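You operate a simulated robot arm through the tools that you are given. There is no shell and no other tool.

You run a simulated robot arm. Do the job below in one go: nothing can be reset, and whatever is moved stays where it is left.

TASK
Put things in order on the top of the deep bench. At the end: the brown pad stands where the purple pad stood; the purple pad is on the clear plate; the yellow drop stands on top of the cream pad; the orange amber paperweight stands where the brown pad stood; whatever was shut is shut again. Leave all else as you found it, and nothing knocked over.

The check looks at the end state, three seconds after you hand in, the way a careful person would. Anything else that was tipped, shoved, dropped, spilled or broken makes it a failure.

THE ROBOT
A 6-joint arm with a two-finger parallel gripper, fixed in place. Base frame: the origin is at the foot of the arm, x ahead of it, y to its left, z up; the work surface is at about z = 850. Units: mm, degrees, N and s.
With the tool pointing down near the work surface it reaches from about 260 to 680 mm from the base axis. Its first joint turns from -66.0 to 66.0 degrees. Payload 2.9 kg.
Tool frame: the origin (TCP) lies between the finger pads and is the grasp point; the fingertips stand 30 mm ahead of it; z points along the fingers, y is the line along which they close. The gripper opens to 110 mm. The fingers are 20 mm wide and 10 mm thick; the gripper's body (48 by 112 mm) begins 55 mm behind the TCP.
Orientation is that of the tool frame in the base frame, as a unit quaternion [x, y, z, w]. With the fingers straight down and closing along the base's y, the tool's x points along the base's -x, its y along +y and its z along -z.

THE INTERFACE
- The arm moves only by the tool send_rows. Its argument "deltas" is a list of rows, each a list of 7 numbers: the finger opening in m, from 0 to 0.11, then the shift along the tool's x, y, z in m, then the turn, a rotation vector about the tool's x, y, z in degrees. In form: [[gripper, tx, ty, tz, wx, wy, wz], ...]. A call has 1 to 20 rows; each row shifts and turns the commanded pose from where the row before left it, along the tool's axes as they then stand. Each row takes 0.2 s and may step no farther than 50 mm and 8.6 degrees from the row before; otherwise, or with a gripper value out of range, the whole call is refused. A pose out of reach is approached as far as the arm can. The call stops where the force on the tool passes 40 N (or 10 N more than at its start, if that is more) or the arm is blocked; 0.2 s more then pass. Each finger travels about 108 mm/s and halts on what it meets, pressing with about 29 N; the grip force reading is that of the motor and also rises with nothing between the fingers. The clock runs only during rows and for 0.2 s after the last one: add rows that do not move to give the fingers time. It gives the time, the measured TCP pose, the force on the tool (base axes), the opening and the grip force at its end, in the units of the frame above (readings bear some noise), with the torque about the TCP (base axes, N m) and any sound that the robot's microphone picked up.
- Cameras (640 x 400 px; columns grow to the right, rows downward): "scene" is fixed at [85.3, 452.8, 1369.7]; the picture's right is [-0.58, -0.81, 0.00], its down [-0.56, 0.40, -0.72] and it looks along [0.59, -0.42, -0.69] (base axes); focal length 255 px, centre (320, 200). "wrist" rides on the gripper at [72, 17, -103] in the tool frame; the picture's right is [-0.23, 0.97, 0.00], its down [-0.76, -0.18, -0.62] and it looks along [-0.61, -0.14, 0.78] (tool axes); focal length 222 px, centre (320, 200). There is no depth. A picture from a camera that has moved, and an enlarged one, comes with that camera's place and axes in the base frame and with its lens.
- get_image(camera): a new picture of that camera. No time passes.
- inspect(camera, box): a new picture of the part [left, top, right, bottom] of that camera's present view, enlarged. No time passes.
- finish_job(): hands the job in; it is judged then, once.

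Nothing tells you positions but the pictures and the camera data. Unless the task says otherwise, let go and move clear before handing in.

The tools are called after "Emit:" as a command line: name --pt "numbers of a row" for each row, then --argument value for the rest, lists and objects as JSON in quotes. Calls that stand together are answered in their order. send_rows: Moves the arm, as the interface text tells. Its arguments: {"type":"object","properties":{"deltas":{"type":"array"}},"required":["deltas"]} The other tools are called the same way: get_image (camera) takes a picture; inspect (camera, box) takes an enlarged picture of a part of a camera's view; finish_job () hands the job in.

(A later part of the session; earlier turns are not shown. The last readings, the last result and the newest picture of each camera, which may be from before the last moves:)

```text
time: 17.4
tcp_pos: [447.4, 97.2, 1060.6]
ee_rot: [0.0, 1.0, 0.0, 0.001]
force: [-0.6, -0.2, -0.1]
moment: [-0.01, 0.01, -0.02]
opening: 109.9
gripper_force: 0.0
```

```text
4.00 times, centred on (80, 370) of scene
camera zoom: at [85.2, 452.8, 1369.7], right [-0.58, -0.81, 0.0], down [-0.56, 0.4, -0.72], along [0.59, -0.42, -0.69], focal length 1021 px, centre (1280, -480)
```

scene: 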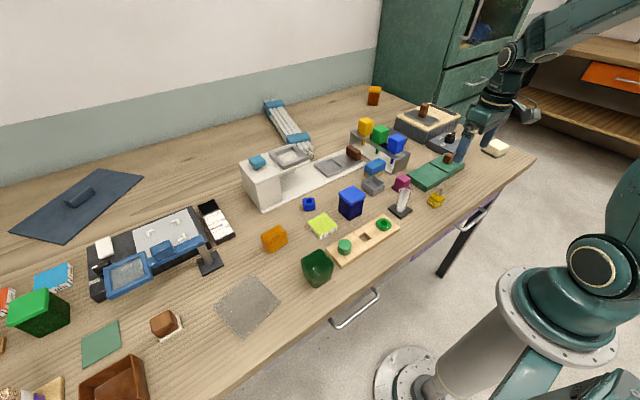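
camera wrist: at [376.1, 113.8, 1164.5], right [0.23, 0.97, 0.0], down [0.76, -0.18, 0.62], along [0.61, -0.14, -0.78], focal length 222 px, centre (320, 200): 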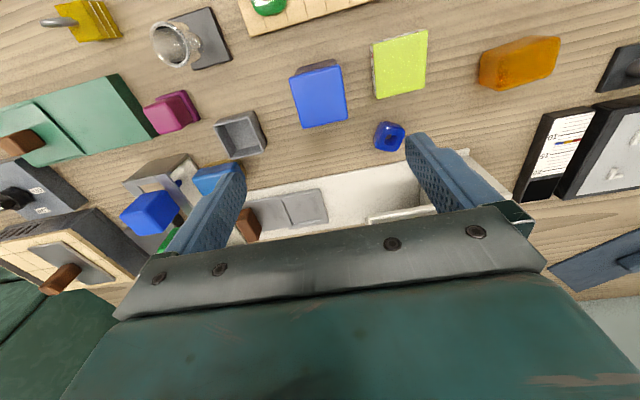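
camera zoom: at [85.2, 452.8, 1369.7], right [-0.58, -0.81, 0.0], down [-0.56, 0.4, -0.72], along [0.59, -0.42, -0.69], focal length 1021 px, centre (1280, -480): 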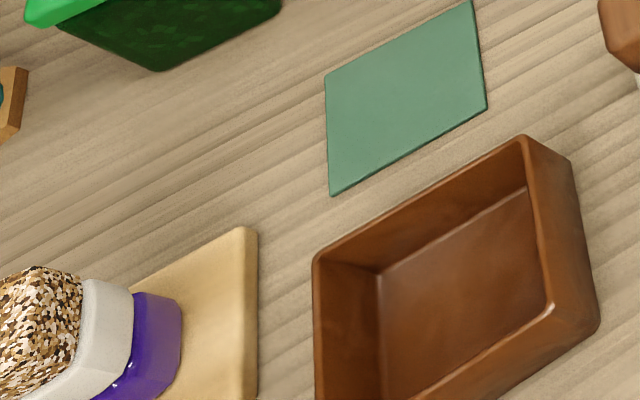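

The workshop looks like glass craft (frit jars, glass rods, beads, kiln). The yellow item with a silver loop near scene pixel (436,200) may be a glass pendant "drop" rather than a padlock; let me zoom on it.

Emit:
inspect --camera "scene" --box '[415, 180, 460, 220]'

Emit:
inspect --camera "wrist" --box '[30, 0, 250, 130]'

Emit:
inspect --camera "scene" --box '[355, 110, 415, 175]'

```text
10.00 times, centred on (438, 200) of scene
camera zoom: at [85.2, 452.8, 1369.7], right [-0.58, -0.81, 0.0], down [-0.56, 0.4, -0.72], along [0.59, -0.42, -0.69], focal length 2553 px, centre (-855, 200)
```

zoom: 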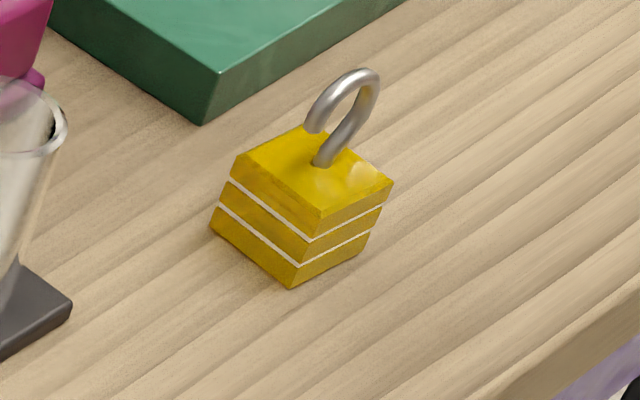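

```text
2.91 times, centred on (140, 65) of wrist
camera zoom: at [376.1, 113.8, 1164.5], right [0.23, 0.97, 0.0], down [0.76, -0.18, 0.62], along [0.61, -0.14, -0.78], focal length 646 px, centre (844, 593)
```

zoom: 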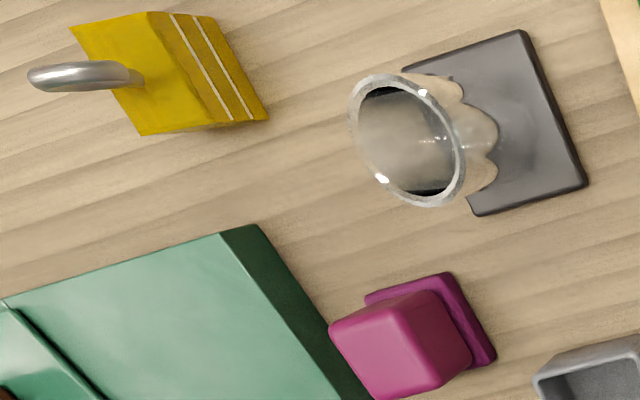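

```text
6.15 times, centred on (385, 142) of scene
camera zoom: at [85.2, 452.8, 1369.7], right [-0.58, -0.81, 0.0], down [-0.56, 0.4, -0.72], along [0.59, -0.42, -0.69], focal length 1571 px, centre (-80, 554)
```

zoom: 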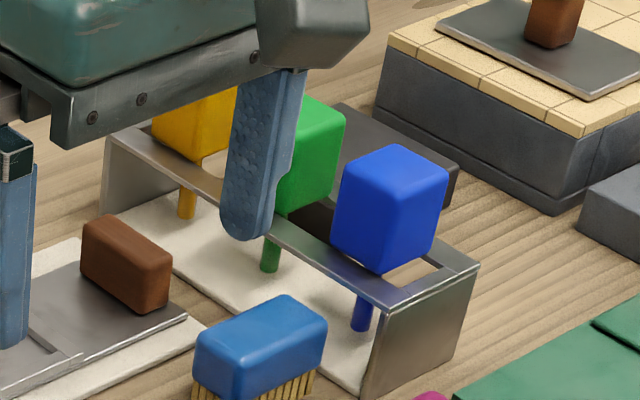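

The yellow piece has a hook rising from its centre that curls over and ends freely — it is a hanging glass "drop", not a padlock, and it stands on the bench near (321,-117). I'll get a closer look at it with the wrist camera.

Emit:
send_rows --pt "0.11 0.025 -0.043 0 0 0 0" --pt "0.11 0.025 -0.043 0 0 0 0" --pt "0.11 0.025 -0.043 0 0 0 0" --pt "0.11 0.025 -0.043 0 0 0 0" --pt "0.11 0.025 -0.043 0 0 0 0" --pt "0.11 0 0 0.045 0 0 0"

Emit:
get_image --camera "wrist"

Emit:
inspect --camera "wrist" --box '[260, 80, 380, 180]'

```text
time: 18.8
tcp_pos: [321.4, -117.1, 1014.1]
ee_rot: [0.0, 1.0, 0.0, 0.0]
force: [0.4, -0.4, 0.5]
moment: [-0.01, 0.0, -0.02]
opening: 109.8
gripper_force: 0.1
```

```text
taken
camera wrist: at [250.3, -100.7, 1119.1], right [0.23, 0.97, 0.0], down [0.76, -0.18, 0.62], along [0.61, -0.14, -0.78], focal length 222 px, centre (320, 200)
```

wrist: 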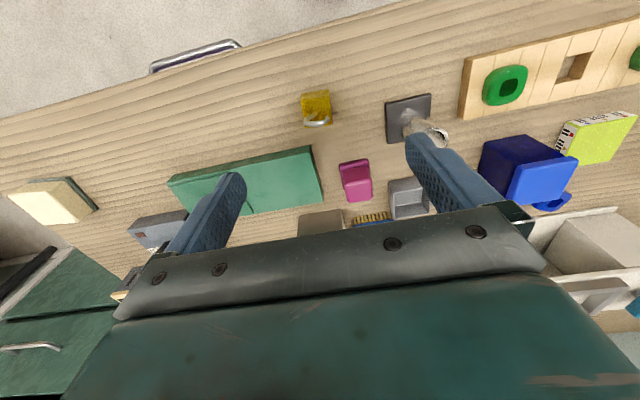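

```text
4.00 times, centred on (320, 130) of wrist
camera zoom: at [250.3, -100.7, 1119.1], right [0.23, 0.97, 0.0], down [0.76, -0.18, 0.62], along [0.61, -0.14, -0.78], focal length 888 px, centre (320, 480)
```

zoom: 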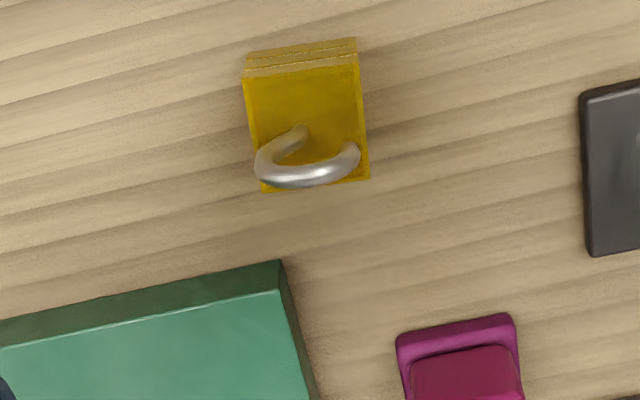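

Confirmed: an open hook rising from the centre of a ~30 mm yellow cube at about (322.5,-120.3), turned ~-6°. So this is the yellow drop and it stands in plain sight. Next I measure the cream pad from above.

Emit:
send_rows --pt "0.11 -0.004 -0.045 -0.005 0 0 0" --pt "0.11 -0.004 -0.045 0 0 0 0" --pt "0.11 -0.004 -0.045 0 0 0 0" --pt "0.11 -0.004 -0.045 0 0 0 0" --pt "0.11 -0.004 -0.045 0 0 0 0" --pt "0.11 -0.004 -0.045 0 0 0 0" --pt "0.11 -0.004 -0.045 0 0 0 0" --pt "0.11 -0.004 -0.045 0 0 0 0" --pt "0.11 -0.004 -0.035 0 0 0 0"

Emit:
get_image --camera "wrist"

Emit:
inspect --camera "wrist" --box '[220, 50, 420, 200]'

Emit:
get_image --camera "scene"

```text
time: 20.8
tcp_pos: [357.4, -511.8, 1019.2]
ee_rot: [0.001, 1.0, 0.001, 0.0]
force: [-0.4, 0.4, -0.3]
moment: [-0.02, -0.01, 0.01]
opening: 110.3
gripper_force: 0.1
```

```text
taken
camera wrist: at [286.7, -495.6, 1123.3], right [0.23, 0.97, 0.0], down [0.76, -0.18, 0.62], along [0.61, -0.14, -0.78], focal length 222 px, centre (320, 200)
```

wrist: 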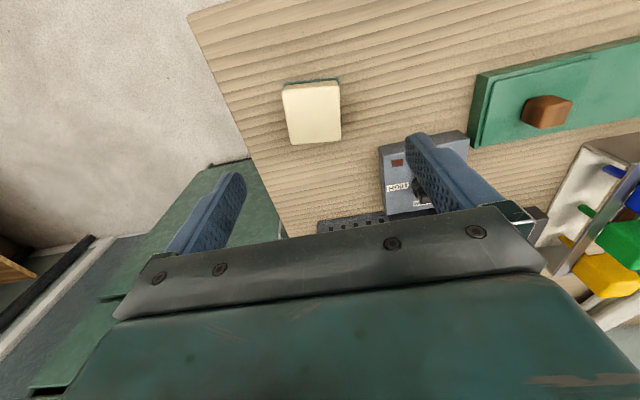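

```text
2.67 times, centred on (320, 125) of wrist
camera zoom: at [286.7, -495.6, 1123.3], right [0.23, 0.97, 0.0], down [0.76, -0.18, 0.62], along [0.61, -0.14, -0.78], focal length 592 px, centre (320, 400)
```

zoom: 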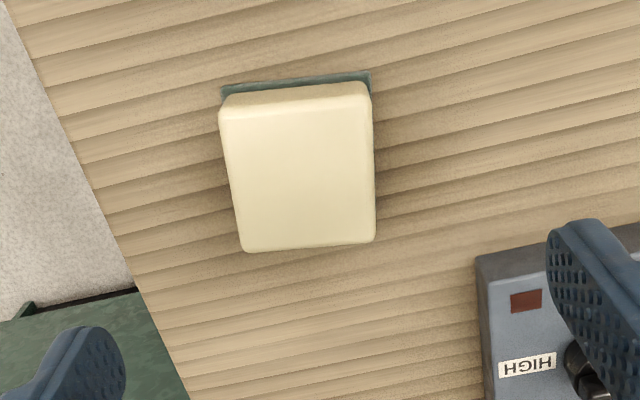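

```text
taken
```

scene: 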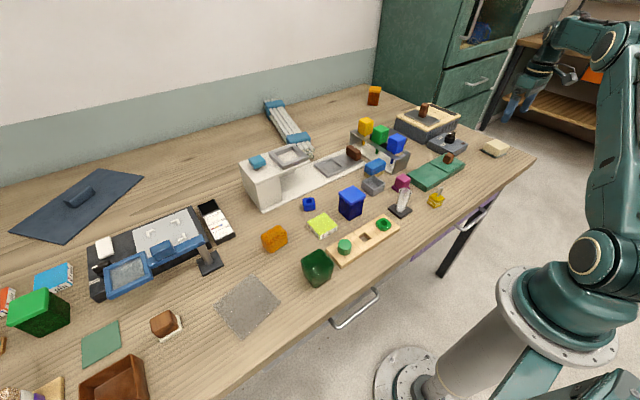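

Cream pad: top centre about (361,-519.5), top at z≈885, roughly 56×58 mm, same slight turn as the drop. I return to the drop and turn the tool so the fingers close along x, clear of the hook.

Emit:
send_rows --pt "0.08 0.0044 0.0489 0 0 0 0" --pt "0.08 0.0044 0.0489 0 0 0 0" --pt "0.08 0.0044 0.0489 0 0 0 0" --pt "0.08 0.0044 0.0489 0 0 0 0" --pt "0.08 0.0044 0.0489 0 0 0 0" --pt "0.08 0.0044 0.0489 0 0 0 0" --pt "0.08 0.0044 0.0489 0 0 0 0" --pt "0.08 0.0044 0.0489 0 0 0 0" --pt "0.08 0 0 0 0 0 -8.4" --pt "0.08 0 0 0 0 0 -8.4" --pt "0.08 0 0 0 0 0 -8.4" --pt "0.08 0 0 0 0 0 -8.4" --pt "0.08 0 0 0 0 0 -8.4" --pt "0.08 0 0 0 0 0 -8.4" --pt "0.08 0 0 0 0 0 -8.4" --pt "0.08 0 0 0 0 0 -8.4" --pt "0.08 0 0 0 0 0 -8.4" --pt "0.08 0 0 0 0 0 -8.4"

Emit:
get_image --camera "wrist"

Emit:
inspect --camera "wrist" --box '[260, 80, 380, 180]'

```text
time: 24.6
tcp_pos: [322.2, -121.2, 1019.5]
ee_rot: [-0.671, 0.742, 0.001, 0.0]
force: [0.5, -0.5, 0.1]
moment: [0.01, -0.03, -0.01]
opening: 79.8
gripper_force: 0.0
```

```text
taken
camera wrist: at [299.9, -191.9, 1124.1], right [-0.95, 0.32, 0.0], down [0.25, 0.74, 0.62], along [0.2, 0.59, -0.78], focal length 222 px, centre (320, 200)
```

wrist: 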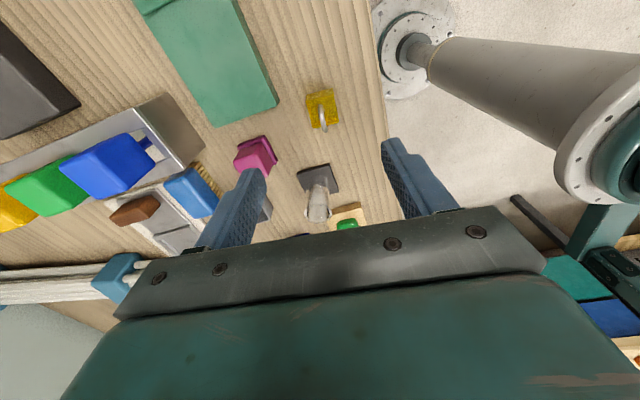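

```text
4.00 times, centred on (320, 130) of wrist
camera zoom: at [299.9, -191.9, 1124.1], right [-0.95, 0.32, 0.0], down [0.25, 0.74, 0.62], along [0.2, 0.59, -0.78], focal length 888 px, centre (320, 480)
```

zoom: 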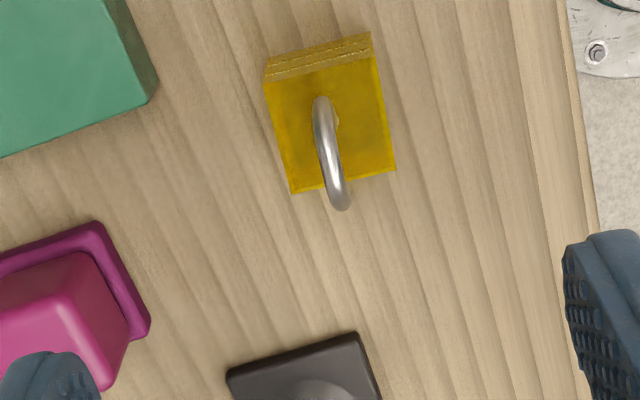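

The drop's centre is about (320.6,-120) and the tool is well aligned with its faces. I nudge 3 mm toward -x, narrow the opening to 60 mm and descend in steps.

Emit:
send_rows --pt "0.06 0 0.003 0.03 0 0 0" --pt "0.06 0 0 0.035 0 0 0" --pt "0.06 0 0 0.03 0 0 0" --pt "0.06 0 0 0.02 0 0 0" --pt "0.06 0 0 0.01 0 0 0"

Emit:
get_image --camera "wrist"

Emit:
inspect --camera "scene" --box '[400, 160, 480, 220]'

```text
time: 25.8
tcp_pos: [318.6, -120.3, 894.1]
ee_rot: [-0.669, 0.744, 0.0, -0.001]
force: [-0.7, 0.5, 0.0]
moment: [-0.01, -0.02, 0.0]
opening: 60.1
gripper_force: 0.0
```

```text
taken
camera wrist: at [296.5, -191.5, 998.7], right [-0.94, 0.33, 0.0], down [0.26, 0.74, 0.62], along [0.2, 0.59, -0.78], focal length 222 px, centre (320, 200)
```

wrist: 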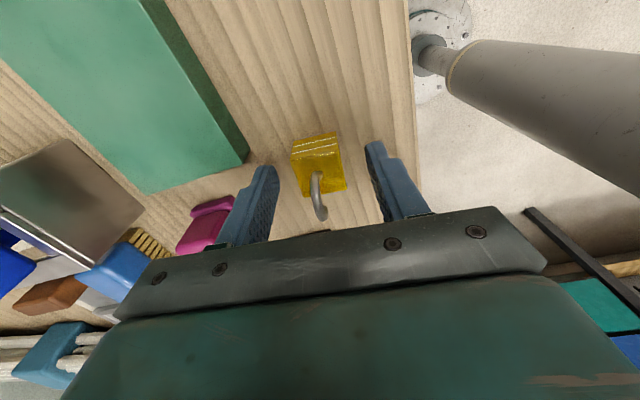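

```text
6.67 times, centred on (440, 190) of scene
camera zoom: at [85.3, 452.8, 1369.8], right [-0.58, -0.81, 0.0], down [-0.56, 0.4, -0.72], along [0.59, -0.42, -0.69], focal length 1702 px, centre (-480, 267)
```

zoom: 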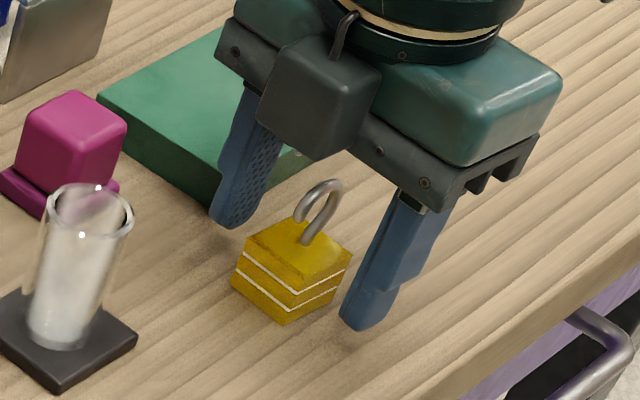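

The fingers straddle the drop, with the hook clear. I descend a bit further and close.

Emit:
send_rows --pt "0.06 0 0 0.008 0 0 0" --pt "0.04 0 0 0 0 0 0" --pt "0.02 0 0 0 0 0 0" --pt "0.02 0 0 0 0 0 0" --pt "0.02 0 0 0 0 0 0"

Emit:
get_image --camera "wrist"

```text
time: 27.0
tcp_pos: [318.9, -120.2, 887.3]
ee_rot: [-0.669, 0.743, 0.0, 0.001]
force: [-0.1, -0.3, 0.6]
moment: [-0.01, 0.0, -0.01]
opening: 29.0
gripper_force: 29.5
```

```text
taken
camera wrist: at [296.5, -191.4, 991.1], right [-0.94, 0.33, 0.0], down [0.26, 0.74, 0.62], along [0.2, 0.59, -0.78], focal length 222 px, centre (320, 200)
```

wrist: 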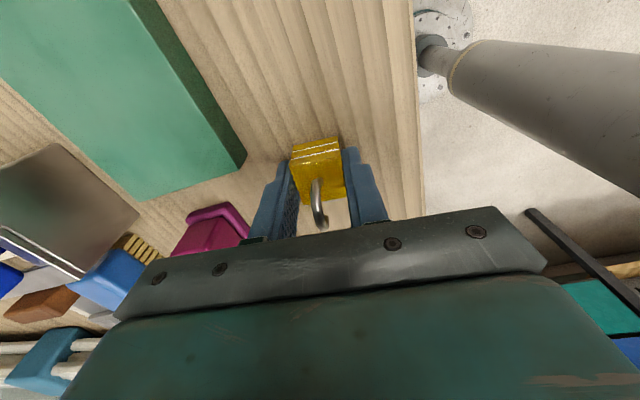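

Gripped at 29 mm. I lift straight up and carry it over to above the cream pad at (361,-519.5).

Emit:
send_rows --pt "0.02 0 0 -0.02 0 0 0" --pt "0.02 0 0 -0.045 0 0 0" --pt "0.02 0 0 -0.045 0 0 0" --pt "0.02 0.0436 -0.00926 0 0 0 0" --pt "0.02 0.0436 -0.00926 0 0 0 0" --pt "0.02 0.0436 -0.00926 0 0 0 0" --pt "0.02 0.0436 -0.00926 0 0 0 0" --pt "0.02 0.0436 -0.00926 0 0 0 0" --pt "0.02 0.0436 -0.00926 0 0 0 0" --pt "0.02 0.0436 -0.00926 0 0 0 0" --pt "0.02 0.0436 -0.00926 0 0 0 0" --pt "0.02 0.0436 -0.00926 0 0 0 0" --pt "0.02 0 0 0 0 0 0"

Emit:
get_image --camera "wrist"

Emit:
inspect --camera "scene" --box '[440, 80, 560, 180]'

```text
time: 29.8
tcp_pos: [361.0, -521.0, 996.0]
ee_rot: [-0.669, 0.743, 0.0, 0.001]
force: [-0.2, -0.1, -0.7]
moment: [-0.01, -0.01, -0.02]
opening: 29.2
gripper_force: 28.8
```

```text
taken
camera wrist: at [338.5, -591.3, 1100.6], right [-0.94, 0.33, 0.0], down [0.26, 0.74, 0.62], along [0.2, 0.59, -0.78], focal length 222 px, centre (320, 200)
```

wrist: 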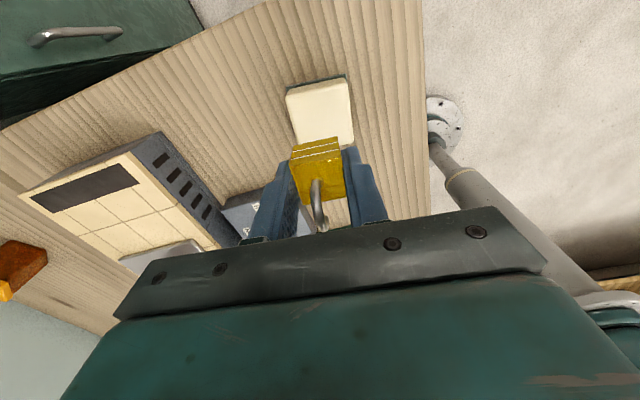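

```text
4.00 times, centred on (500, 130) of scene
camera zoom: at [85.3, 452.8, 1369.8], right [-0.58, -0.81, 0.0], down [-0.56, 0.4, -0.72], along [0.59, -0.42, -0.69], focal length 1021 px, centre (-400, 480)
```

zoom: 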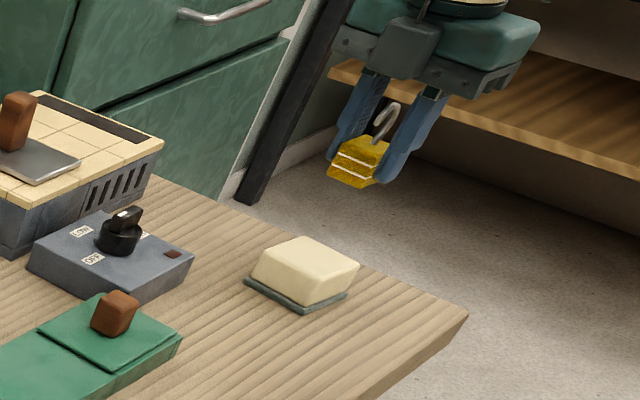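

The drop hangs over the cream pad's centre. I lower it in steps and then feel for contact.

Emit:
send_rows --pt "0.02 0 0 0.03 0 0 0" --pt "0.02 0 0 0.025 0 0 0" --pt "0.02 0 0 0.01 0 0 0" --pt "0.02 0 0 0 0 0 0"

Emit:
inspect --camera "scene" --box '[460, 110, 540, 170]'

Emit:
get_image --camera "wrist"

```text
time: 30.8
tcp_pos: [362.7, -520.0, 931.6]
ee_rot: [-0.669, 0.743, 0.001, 0.0]
force: [0.1, 0.5, -1.0]
moment: [-0.02, 0.03, 0.01]
opening: 29.0
gripper_force: 29.1
```

```text
6.67 times, centred on (500, 140) of scene
camera zoom: at [85.3, 452.8, 1369.8], right [-0.58, -0.81, 0.0], down [-0.56, 0.4, -0.72], along [0.59, -0.42, -0.69], focal length 1702 px, centre (-880, 600)
```

zoom: 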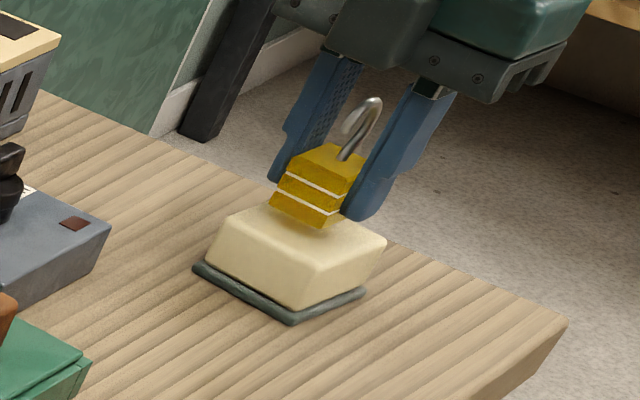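

```text
taken
camera wrist: at [339.0, -590.6, 1035.5], right [-0.94, 0.33, 0.0], down [0.26, 0.74, 0.62], along [0.2, 0.59, -0.78], focal length 222 px, centre (320, 200)
```

wrist: 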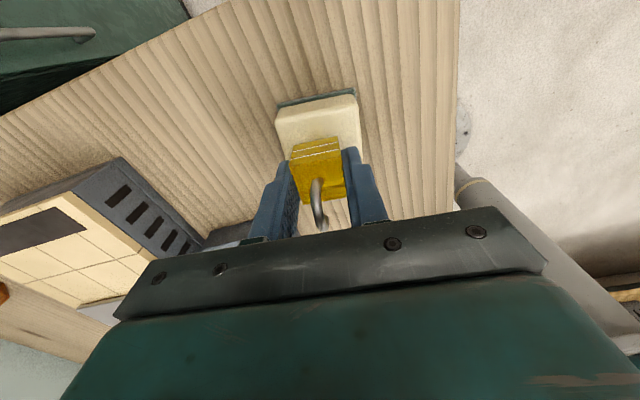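

Emit:
send_rows --pt "0.02 0 0 0.003 0 0 0" --pt "0.02 0 0 0.002 0 0 0" --pt "0.02 0 0 0.002 0 0 0"

Emit:
inspect --camera "scene" --box '[470, 120, 530, 165]'

```text
time: 31.6
tcp_pos: [361.9, -518.3, 925.4]
ee_rot: [-0.669, 0.743, 0.0, 0.0]
force: [-0.1, -0.2, -1.3]
moment: [0.0, 0.01, 0.0]
opening: 29.1
gripper_force: 29.3
```

```text
8.89 times, centred on (500, 142) of scene
camera zoom: at [85.3, 452.8, 1369.8], right [-0.58, -0.81, 0.0], down [-0.56, 0.4, -0.72], along [0.59, -0.42, -0.69], focal length 2269 px, centre (-1280, 711)
```

zoom: 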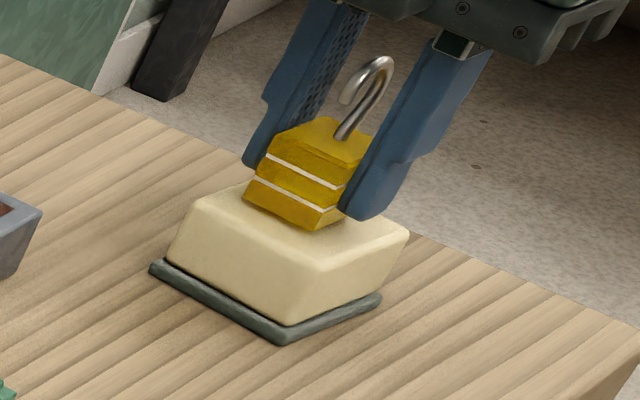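

Emit:
send_rows --pt "0.02 0 0 0.002 0 0 0" --pt "0.02 0 0 0.0015 0 0 0"

```text
time: 32.2
tcp_pos: [362.2, -519.0, 922.2]
ee_rot: [-0.669, 0.743, 0.0, 0.0]
force: [-0.7, 0.5, 6.0]
moment: [0.1, 0.05, 0.01]
opening: 29.0
gripper_force: 28.5
```

Contact felt (6 N). I release gently and check before lifting.

Emit:
send_rows --pt "0.032 0 0 0 0 0 0" --pt "0.04 0 0 0 0 0 0" --pt "0.05 0 0 0 0 0 0" --pt "0.06 0 0 0 0 0 0"

Emit:
inspect --camera "scene" --box '[470, 120, 530, 165]'

Emit:
get_image --camera "wrist"

```text
time: 33.2
tcp_pos: [362.7, -520.7, 920.8]
ee_rot: [-0.669, 0.743, 0.001, 0.0]
force: [0.4, 0.4, -0.2]
moment: [0.02, 0.0, -0.01]
opening: 59.9
gripper_force: 0.1
```

```text
8.89 times, centred on (500, 142) of scene
camera zoom: at [85.3, 452.8, 1369.7], right [-0.58, -0.81, 0.0], down [-0.56, 0.4, -0.72], along [0.59, -0.42, -0.69], focal length 2269 px, centre (-1280, 711)
```

zoom: 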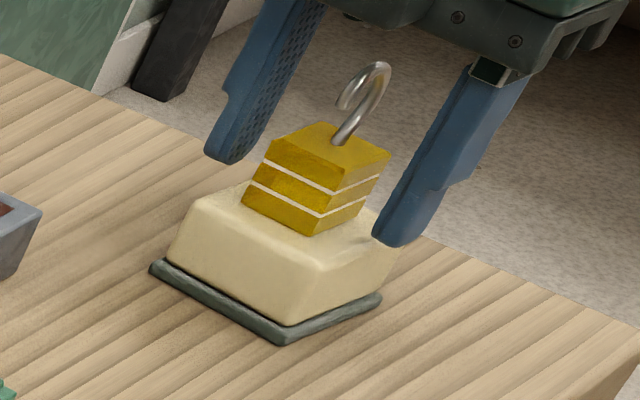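

```text
taken
camera wrist: at [338.9, -590.5, 1025.8], right [-0.94, 0.33, 0.0], down [0.26, 0.74, 0.62], along [0.2, 0.59, -0.78], focal length 222 px, centre (320, 200)
```

wrist: 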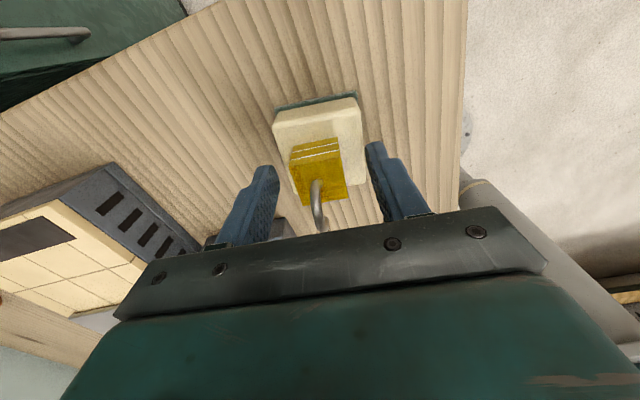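

The drop now stands on the cream pad. I lift clear, turn the tool back, and head to the purple pad near (428,-90).

Emit:
send_rows --pt "0.06 0 0 -0.02 0 0 0" --pt "0.06 0 0 -0.045 0 0 0" --pt "0.06 0 0 -0.045 0 0 0" --pt "0.08 0 0 0 0 0 8.4" --pt "0.08 0 0 0 0 0 8.4" --pt "0.08 0 0 0 0 0 8.4" --pt "0.08 0 0 0 0 0 8.4" --pt "0.08 0 0 0 0 0 8.4" --pt "0.08 0 0 0 0 0 8.4" --pt "0.08 0 0 0 0 0 8.4" --pt "0.08 0 0 0 0 0 8.4" --pt "0.08 0 0 0 0 0 8.4" --pt "0.08 0 0 0 0 0 8.4"

Emit:
send_rows --pt "0.08 -0.007 0.048 0 0 0 0" --pt "0.08 -0.007 0.048 0 0 0 0" --pt "0.08 -0.007 0.048 0 0 0 0" --pt "0.08 -0.007 0.048 0 0 0 0" --pt "0.08 -0.007 0.048 0 0 0 0" --pt "0.08 -0.007 0.048 0 0 0 0" --pt "0.08 -0.007 0.048 0 0 0 0" --pt "0.08 -0.007 0.048 0 0 0 0" --pt "0.08 -0.007 0.046 0 0 0 0" --pt "0.08 0 0 0 0 0 0"

Emit:
get_image --camera "wrist"

Emit:
inspect --camera "wrist" --box '[240, 60, 400, 160]'

Emit:
inspect --camera "scene" --box '[460, 110, 540, 170]'

```text
time: 36.0
tcp_pos: [362.0, -519.9, 1032.2]
ee_rot: [0.001, 1.0, -0.001, 0.0]
force: [-0.2, -0.1, 0.2]
moment: [0.0, 0.0, 0.0]
opening: 80.2
gripper_force: 0.1
```

```text
time: 38.2
tcp_pos: [424.7, -88.9, 1033.6]
ee_rot: [0.0, 1.0, 0.0, 0.0]
force: [0.1, -0.3, -0.2]
moment: [0.0, 0.01, -0.02]
opening: 80.1
gripper_force: 0.1
```

```text
taken
camera wrist: at [353.7, -72.7, 1137.3], right [0.23, 0.97, 0.0], down [0.76, -0.18, 0.62], along [0.61, -0.14, -0.78], focal length 222 px, centre (320, 200)
```

wrist: 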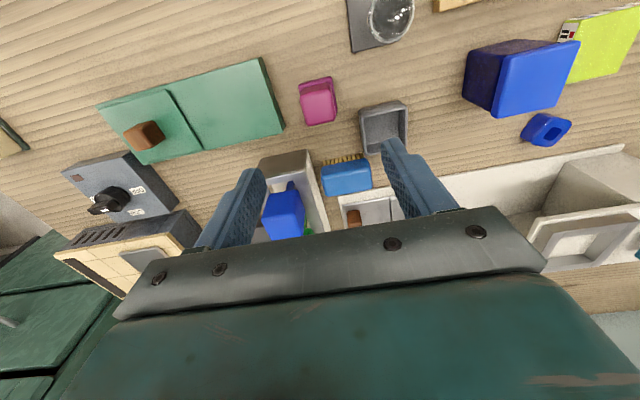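

```text
4.00 times, centred on (320, 110) of wrist
camera zoom: at [353.7, -72.7, 1137.3], right [0.23, 0.97, 0.0], down [0.76, -0.18, 0.62], along [0.61, -0.14, -0.78], focal length 888 px, centre (320, 560)
```

zoom: 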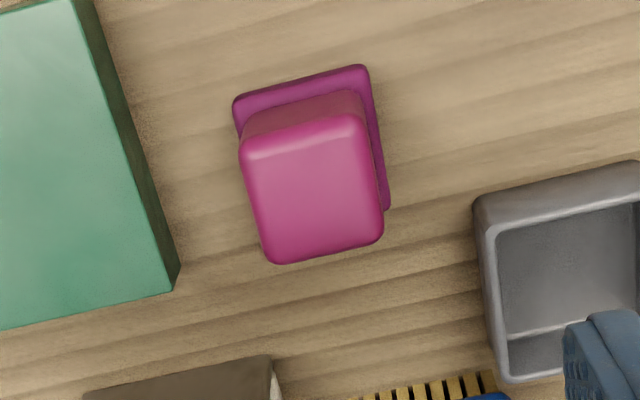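

```text
6.67 times, centred on (500, 140) of scene
camera zoom: at [85.2, 452.9, 1369.7], right [-0.58, -0.81, 0.0], down [-0.56, 0.4, -0.72], along [0.59, -0.42, -0.69], focal length 1702 px, centre (-880, 600)
```

zoom: 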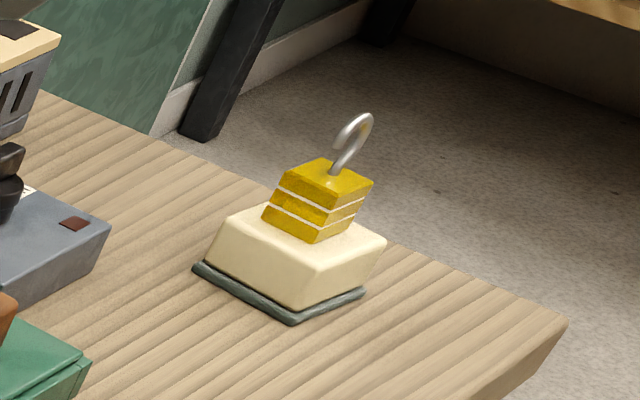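

The drop stands nicely. The purple pad's base centre is about (424,-90), block 32 mm wide, top at z≈893. I move down with a 52 mm opening to grip its block.

Emit:
send_rows --pt "0.052 0.003 -0.0005 0.03 0 0 0" --pt "0.052 0 0 0.04 0 0 0" --pt "0.052 0 0 0.03 0 0 0" --pt "0.052 0 0 0.015 0 0 0" --pt "0.052 0 0 0.01 0 0 0" --pt "0.052 0 0 0 0 0 0"

Emit:
get_image --camera "wrist"

Emit:
inspect --camera "scene" --box '[370, 150, 450, 210]'

```text
time: 39.6
tcp_pos: [421.6, -89.9, 905.7]
ee_rot: [0.0, 1.0, 0.0, 0.0]
force: [-0.3, -0.1, -0.1]
moment: [-0.03, 0.03, 0.03]
opening: 52.1
gripper_force: 0.1
```

```text
taken
camera wrist: at [351.2, -74.0, 1010.5], right [0.23, 0.97, 0.0], down [0.76, -0.18, 0.62], along [0.61, -0.14, -0.78], focal length 222 px, centre (320, 200)
```

wrist: 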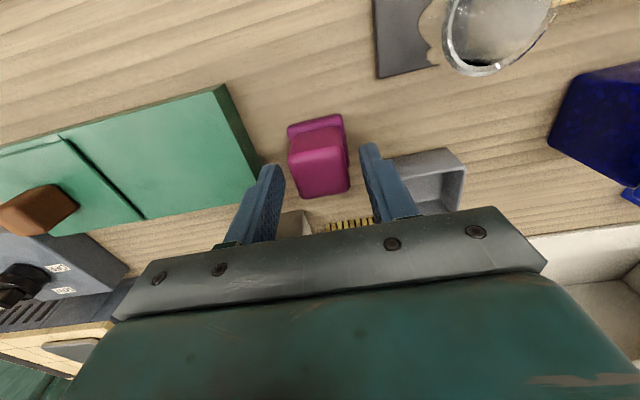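

```text
6.67 times, centred on (410, 180) of scene
camera zoom: at [85.3, 452.8, 1369.8], right [-0.58, -0.81, 0.0], down [-0.56, 0.4, -0.72], along [0.59, -0.42, -0.69], focal length 1702 px, centre (-280, 333)
```

zoom: 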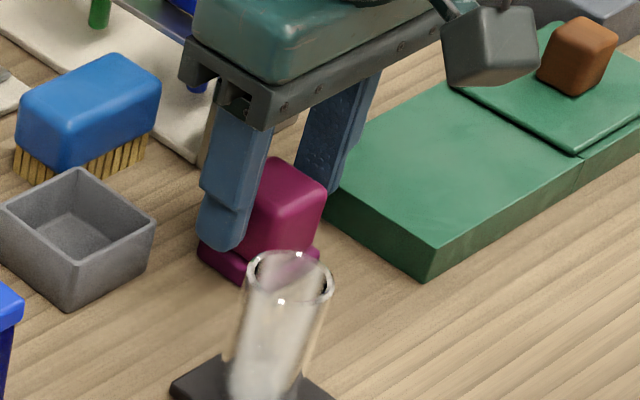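

Fingers straddle the purple block without touching anything. I go down 11 mm more and close.

Emit:
send_rows --pt "0.052 0 0 0.006 0 0 0" --pt "0.052 0 0 0.005 0 0 0" --pt "0.036 0 0 0 0 0 0" --pt "0.025 0 0 0 0 0 0" --pt "0.025 0 0 0 0 0 0" --pt "0.025 0 0 0 0 0 0"

Emit:
get_image --camera "wrist"

```text
time: 41.0
tcp_pos: [422.1, -90.5, 895.6]
ee_rot: [0.0, 1.0, -0.001, 0.0]
force: [0.3, -0.2, 0.2]
moment: [-0.07, -0.02, -0.01]
opening: 32.9
gripper_force: 28.6
```

```text
taken
camera wrist: at [351.2, -73.9, 1000.2], right [0.23, 0.97, 0.0], down [0.76, -0.18, 0.62], along [0.61, -0.14, -0.78], focal length 222 px, centre (320, 200)
```

wrist: 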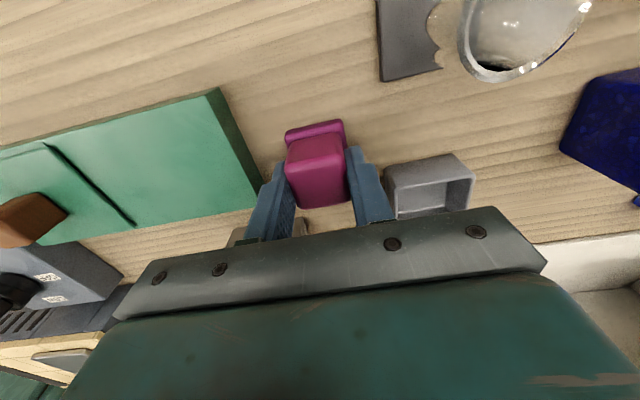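

Gripped (32.9 mm). I lift to z≈1040 and carry the purple pad to above the clear plate, whose centre I compute at about (363,441).

Emit:
send_rows --pt "0.025 0 0 -0.02 0 0 0" --pt "0.025 0 0 -0.045 0 0 0" --pt "0.025 0 0 -0.045 0 0 0" --pt "0.025 0 0 -0.035 0 0 0" --pt "0.025 0.00536 0.0483 0 0 0 0" --pt "0.025 0.00536 0.0483 0 0 0 0" --pt "0.025 0.00536 0.0483 0 0 0 0" --pt "0.025 0.00536 0.0483 0 0 0 0" --pt "0.025 0.00536 0.0483 0 0 0 0" --pt "0.025 0.00536 0.0483 0 0 0 0" --pt "0.025 0.00536 0.0483 0 0 0 0" --pt "0.025 0.00536 0.0483 0 0 0 0" --pt "0.025 0.00536 0.0483 0 0 0 0" --pt "0.025 0.00536 0.0483 0 0 0 0" --pt "0.025 0.00536 0.0483 0 0 0 0" --pt "0.025 0 0 0 0 0 0"

Emit:
get_image --camera "wrist"

Emit:
get_image --camera "scene"

```text
time: 44.4
tcp_pos: [362.3, 441.6, 1041.8]
ee_rot: [0.0, 1.0, -0.001, 0.0]
force: [0.7, -0.2, -0.1]
moment: [-0.01, 0.03, 0.01]
opening: 33.2
gripper_force: 29.1
```

```text
taken
camera wrist: at [291.3, 457.7, 1146.0], right [0.23, 0.97, 0.0], down [0.76, -0.18, 0.62], along [0.61, -0.14, -0.78], focal length 222 px, centre (320, 200)
```

wrist: 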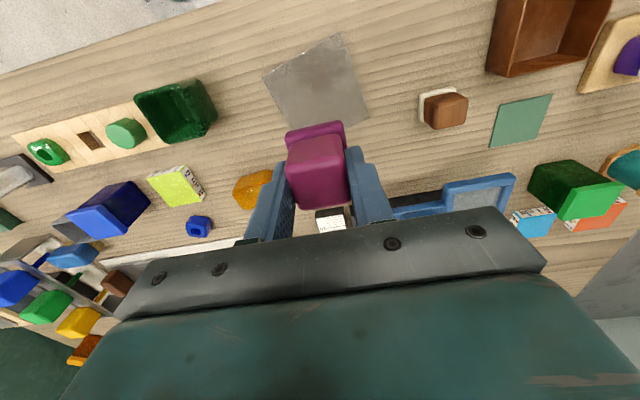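

```text
taken
```

scene: 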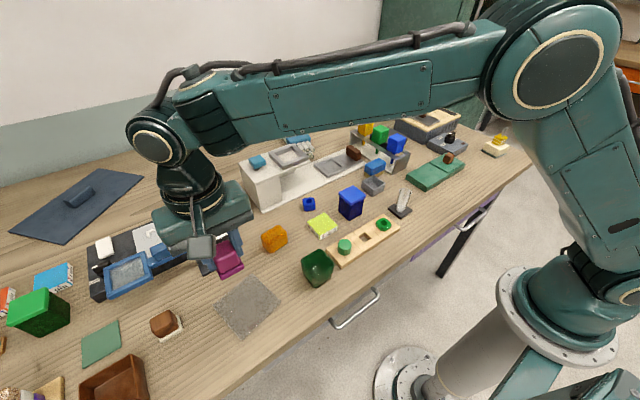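

I check the alignment between the hanging purple pad and the plate more closely.

Emit:
inspect --camera "wrist" --box '[230, 20, 420, 150]'

Emit:
inspect --camera "scene" --box '[120, 200, 300, 350]'

```text
3.08 times, centred on (325, 85) of wrist
camera zoom: at [291.3, 457.7, 1146.0], right [0.23, 0.97, 0.0], down [0.76, -0.18, 0.62], along [0.61, -0.14, -0.78], focal length 684 px, centre (305, 554)
```

zoom: 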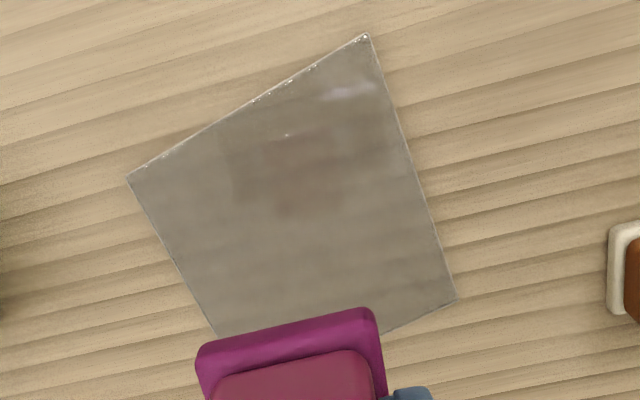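

```text
2.67 times, centred on (210, 275) of scene
camera zoom: at [85.2, 452.9, 1369.7], right [-0.58, -0.81, 0.0], down [-0.56, 0.4, -0.72], along [0.59, -0.42, -0.69], focal length 681 px, centre (613, 0)
```

zoom: 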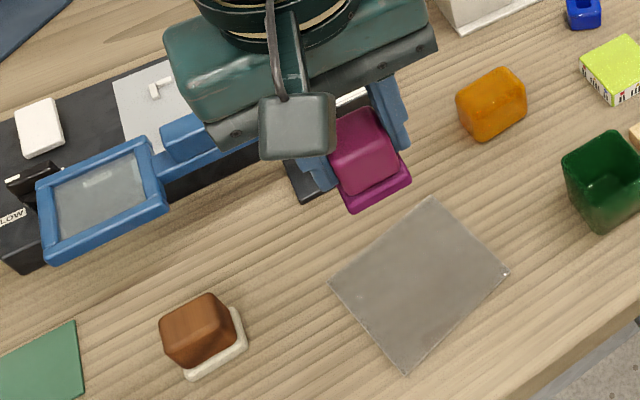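

The geometry checks out: the plate's centre is (363,440) and the pad hangs right over it. I lower it in steps.

Emit:
send_rows --pt "0.025 0 0 0.04 0 0 0" --pt "0.025 0 0 0.04 0 0 0" --pt "0.025 0 0 0.035 0 0 0" --pt "0.025 0 0 0.015 0 0 0" --pt "0.025 0 0 0 0 0 0"

Emit:
get_image --camera "wrist"

Emit:
inspect --camera "scene" --box '[180, 240, 300, 340]'

```text
time: 45.6
tcp_pos: [362.0, 441.2, 910.5]
ee_rot: [0.0, 1.0, 0.0, 0.0]
force: [0.0, 0.2, -0.4]
moment: [-0.01, -0.02, -0.01]
opening: 33.3
gripper_force: 28.5
```

```text
taken
camera wrist: at [291.3, 457.2, 1014.4], right [0.23, 0.97, 0.0], down [0.76, -0.18, 0.62], along [0.61, -0.14, -0.78], focal length 222 px, centre (320, 200)
```

wrist: 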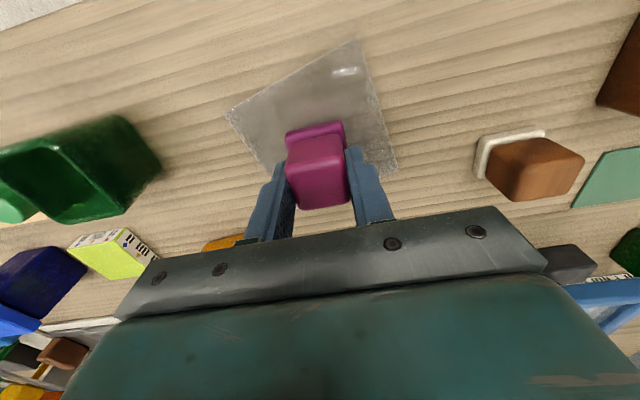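

```text
4.00 times, centred on (240, 290) of scene
camera zoom: at [85.3, 452.8, 1369.7], right [-0.58, -0.81, 0.0], down [-0.56, 0.4, -0.72], along [0.59, -0.42, -0.69], focal length 1021 px, centre (640, -160)
```

zoom: 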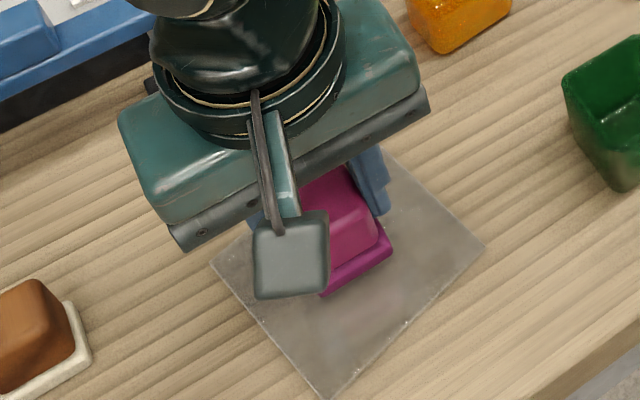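

Emit:
send_rows --pt "0.025 0 0 0.005 0 0 0" --pt "0.025 0 0 0.003 0 0 0" --pt "0.025 0 0 0.0015 0 0 0"

```text
time: 46.4
tcp_pos: [363.1, 440.5, 900.8]
ee_rot: [0.0, 1.0, 0.001, 0.0]
force: [-1.7, -1.2, 5.7]
moment: [-0.13, 0.12, -0.01]
opening: 33.2
gripper_force: 29.1
```

Contact with the plate is felt (≈6 N). I release and check.

Emit:
send_rows --pt "0.036 0 0 0 0 0 0" --pt "0.042 0 0 0 0 0 0" --pt "0.05 0 0 0 0 0 0" --pt "0.055 0 0 0 0 0 0"

Emit:
get_image --camera "wrist"

```text
time: 47.4
tcp_pos: [363.1, 440.4, 901.8]
ee_rot: [-0.001, 1.0, 0.0, 0.0]
force: [1.2, -0.3, -0.3]
moment: [0.03, 0.02, 0.01]
opening: 54.7
gripper_force: 0.1
```

```text
taken
camera wrist: at [291.7, 457.4, 1005.3], right [0.23, 0.97, 0.0], down [0.76, -0.18, 0.62], along [0.61, -0.14, -0.78], focal length 222 px, centre (320, 200)
```

wrist: 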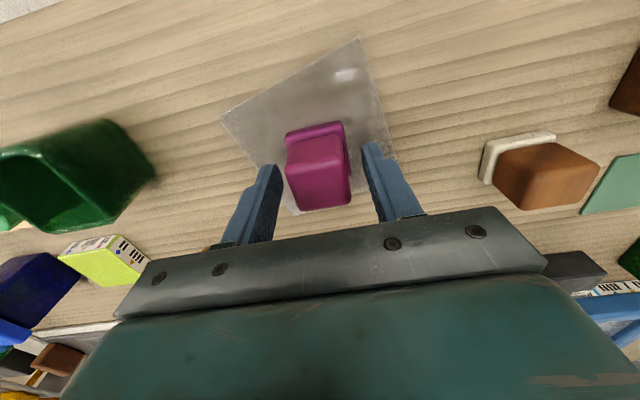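

The purple pad stands on the plate. I lift off and move towards the brown pad to measure it and test reach.

Emit:
send_rows --pt "0.055 0 0 -0.02 0 0 0" --pt "0.055 0 0 -0.045 0 0 0" --pt "0.08 0 0 -0.045 0 0 0" --pt "0.08 0 0 -0.03 0 0 0" --pt "0.08 -0.011 0.036 0 0 0 0" --pt "0.08 -0.011 0.036 0 0 0 0" --pt "0.08 -0.011 0.036 0 0 0 0" --pt "0.08 0 0 0 0 0 0"

Emit:
get_image --camera "wrist"

Emit:
inspect --camera "wrist" --box '[240, 40, 480, 190]'

Emit:
get_image --camera "scene"

```text
time: 49.2
tcp_pos: [390.1, 530.4, 1039.3]
ee_rot: [0.001, 1.0, 0.0, 0.0]
force: [-0.9, 0.3, -0.3]
moment: [-0.03, 0.01, 0.02]
opening: 80.2
gripper_force: 0.1
out of reach, approached as far as the arm can: row 7
```

```text
taken
camera wrist: at [319.1, 546.2, 1144.5], right [0.23, 0.97, 0.0], down [0.76, -0.18, 0.62], along [0.61, -0.14, -0.78], focal length 222 px, centre (320, 200)
```

wrist: 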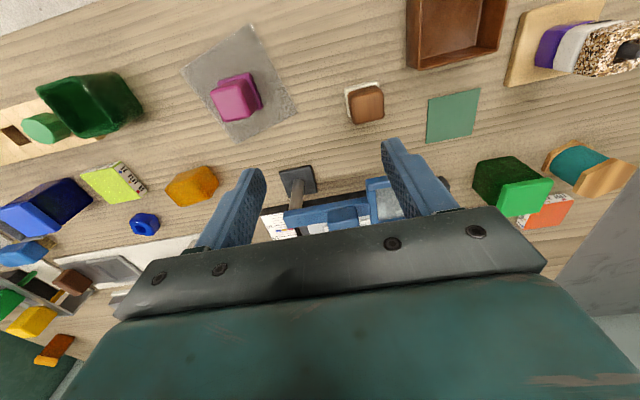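

```text
2.67 times, centred on (360, 115) of wrist
camera zoom: at [319.1, 546.2, 1144.5], right [0.23, 0.97, 0.0], down [0.76, -0.18, 0.62], along [0.61, -0.14, -0.78], focal length 592 px, centre (213, 427)
```

zoom: 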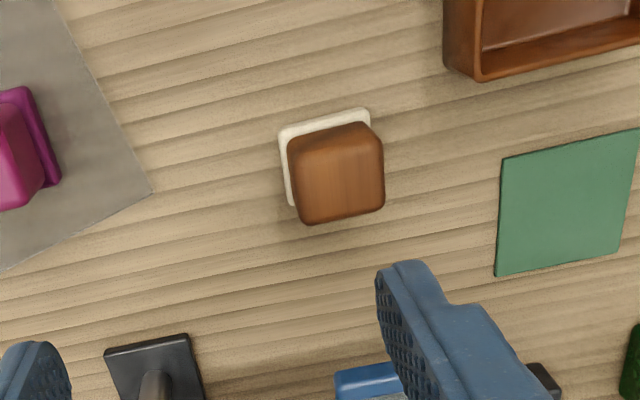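

```text
taken
```

scene: 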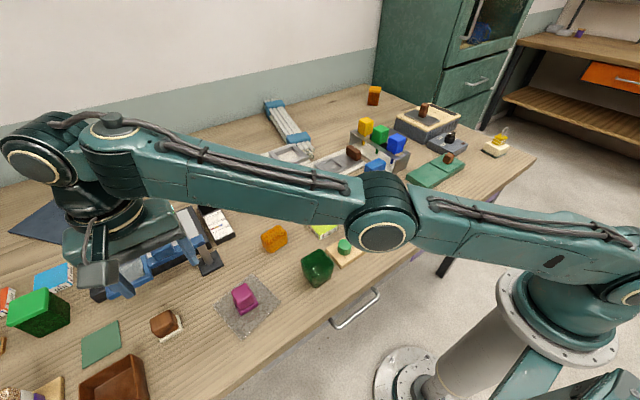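

The brown pad's base is at about x 387–426, y 561–601 (centre ≈(405,581)), slightly past the vertical-tool reach. I'll tilt the tool about its closing axis (fingers reaching outward in +x) so the grip stays flat on the block's y-faces; first I test this up high.

Emit:
send_rows --pt "0.08 0 0 0 0 -8 0" --pt "0.08 0 0 0 0 -8 0" --pt "0.08 0 0 0 0 0 0"

```text
time: 50.0
tcp_pos: [383.2, 532.9, 1040.4]
ee_rot: [-0.002, 0.994, -0.003, 0.107]
force: [0.2, -0.1, 0.0]
moment: [-0.02, -0.03, -0.02]
opening: 80.3
gripper_force: 0.0
out of reach, approached as far as the arm can: row 1, 2
```

The tilt toward +x isn't fully reachable here (first-joint/reach limits). Tilting toward +y with the fingers closing along x should suit the arm better; I undo the tilt, pull back, and turn the tool by -90°.

Emit:
send_rows --pt "0.08 0 0 0 0 8 0" --pt "0.08 0 0 0 0 8 0" --pt "0.08 0.01 -0.04 0 0 0 0" --pt "0.08 0 0 0 0 0 -8.2" --pt "0.08 0 0 0 0 0 -8.2" --pt "0.08 0 0 0 0 0 -8.2" --pt "0.08 0 0 0 0 0 -8.2" --pt "0.08 0 0 0 0 0 -8.2" --pt "0.08 0 0 0 0 0 -8.2" --pt "0.08 0 0 0 0 0 -8.2" --pt "0.08 0 0 0 0 0 -8.2" --pt "0.08 0 0 0 0 0 -8.2" --pt "0.08 0 0 0 0 0 -8.2" --pt "0.08 0 0 0 0 0 -8.0" --pt "0.08 0 0 0 0 0 0"

```text
time: 53.2
tcp_pos: [371.6, 492.6, 1041.2]
ee_rot: [0.707, -0.707, 0.009, 0.004]
force: [0.1, 0.3, -0.5]
moment: [-0.02, 0.04, 0.0]
opening: 80.0
gripper_force: 0.1
out of reach, approached as far as the arm can: row 2
```

Now I tilt toward +y here (within reach) and check the pose.

Emit:
send_rows --pt "0.08 0 0 0 0 -8 0" --pt "0.08 0 0 0 0 -8 0" --pt "0.08 0 0 0 0 0 0"

Emit:
get_image --camera "wrist"

Emit:
get_image --camera "scene"

```text
time: 54.0
tcp_pos: [390.0, 513.7, 1051.5]
ee_rot: [0.701, -0.701, -0.09, -0.095]
force: [-0.1, 0.6, 0.5]
moment: [-0.02, -0.01, 0.01]
opening: 80.0
gripper_force: 0.1
out of reach, approached as far as the arm can: row 1, 2
```

```text
taken
camera wrist: at [373.8, 417.2, 1132.8], right [-0.97, 0.22, 0.05], down [0.17, 0.57, 0.8], along [0.15, 0.79, -0.6], focal length 222 px, centre (320, 200)
```

wrist: 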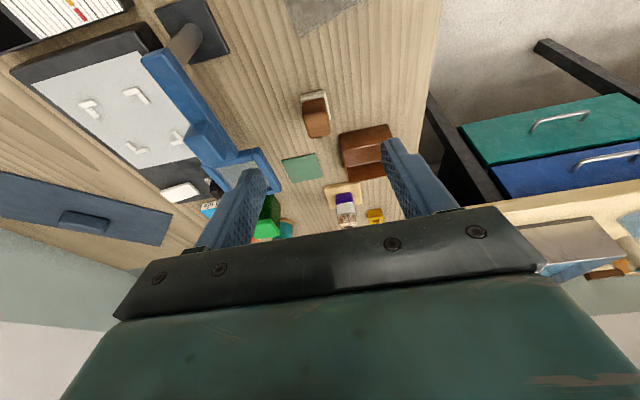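

```text
taken
```

scene: 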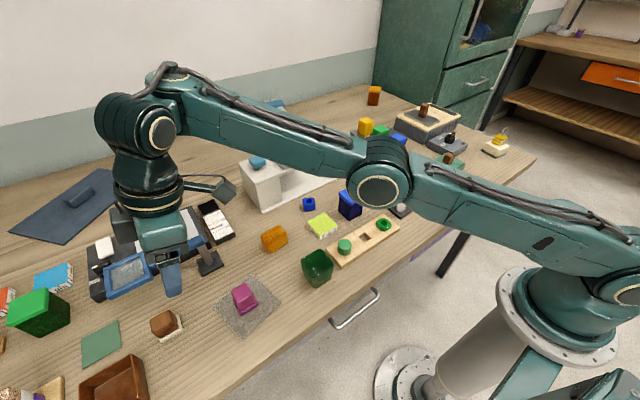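

The tool is tilted 15° toward +y, though flagged as reach-limited at this height; the reach grows lower down. The magnifier frame near (467, 561–630, z≈943) must be avoided. I lower a bit here and check the pose.

Emit:
send_rows --pt "0.08 0.012 0 0.045 0 0 0" --pt "0.08 0 0 0 0 0 0"

```text
time: 54.6
tcp_pos: [397.4, 522.6, 1005.6]
ee_rot: [0.701, -0.701, -0.09, -0.094]
force: [-0.3, 0.2, -0.2]
moment: [-0.03, 0.01, -0.01]
opening: 80.0
gripper_force: 0.0
out of reach, approached as far as the arm can: row 1
```

Emit:
send_rows --pt "0.08 0.0115 0 0.043 0 0 0" --pt "0.08 0 0 0 0 0 0"

Emit:
get_image --camera "wrist"

Emit:
get_image --camera "scene"

```text
time: 55.2
tcp_pos: [400.5, 522.4, 975.1]
ee_rot: [0.702, -0.701, -0.091, -0.087]
force: [-0.2, 0.5, 0.1]
moment: [0.01, 0.04, -0.05]
opening: 79.7
gripper_force: 0.0
out of reach, approached as far as the arm can: row 1
```

```text
taken
camera wrist: at [386.2, 426.1, 1058.4], right [-0.97, 0.22, 0.06], down [0.18, 0.58, 0.79], along [0.14, 0.78, -0.61], focal length 222 px, centre (320, 200)
```

wrist: 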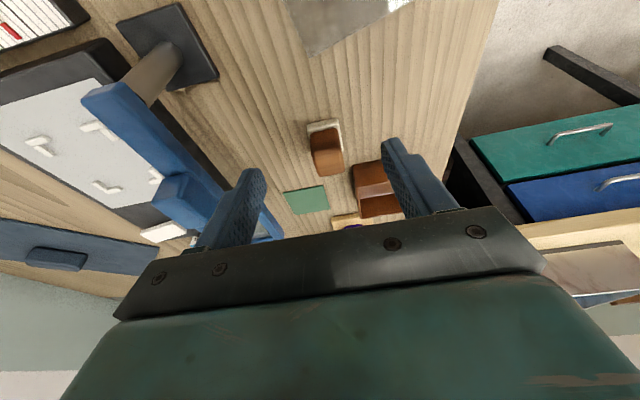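

```text
taken
```

scene: 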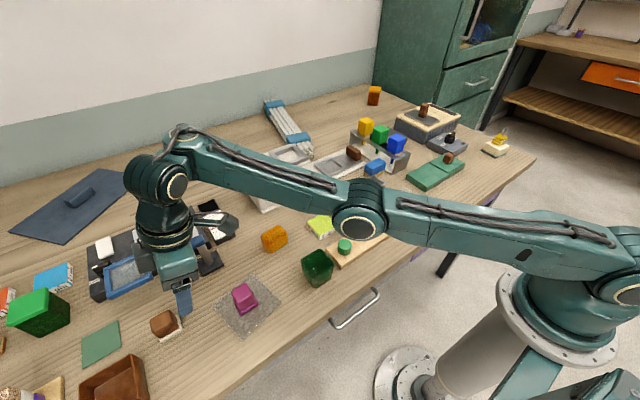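

I back off inward to a comfortable spot keeping the tilt, to see whether the pose is truly reachable there.

Emit:
send_rows --pt "0.08 0.0264 0.015 -0.0174 0 0 0" --pt "0.08 0.0264 0.015 -0.0174 0 0 0" --pt "0.08 0 0 0 0 0 0"

```text
time: 56.0
tcp_pos: [413.0, 513.8, 988.3]
ee_rot: [0.701, -0.701, -0.09, -0.094]
force: [0.4, 0.4, 0.5]
moment: [0.02, -0.01, -0.01]
opening: 79.9
gripper_force: 0.2
out of reach, approached as far as the arm can: row 1, 2
```

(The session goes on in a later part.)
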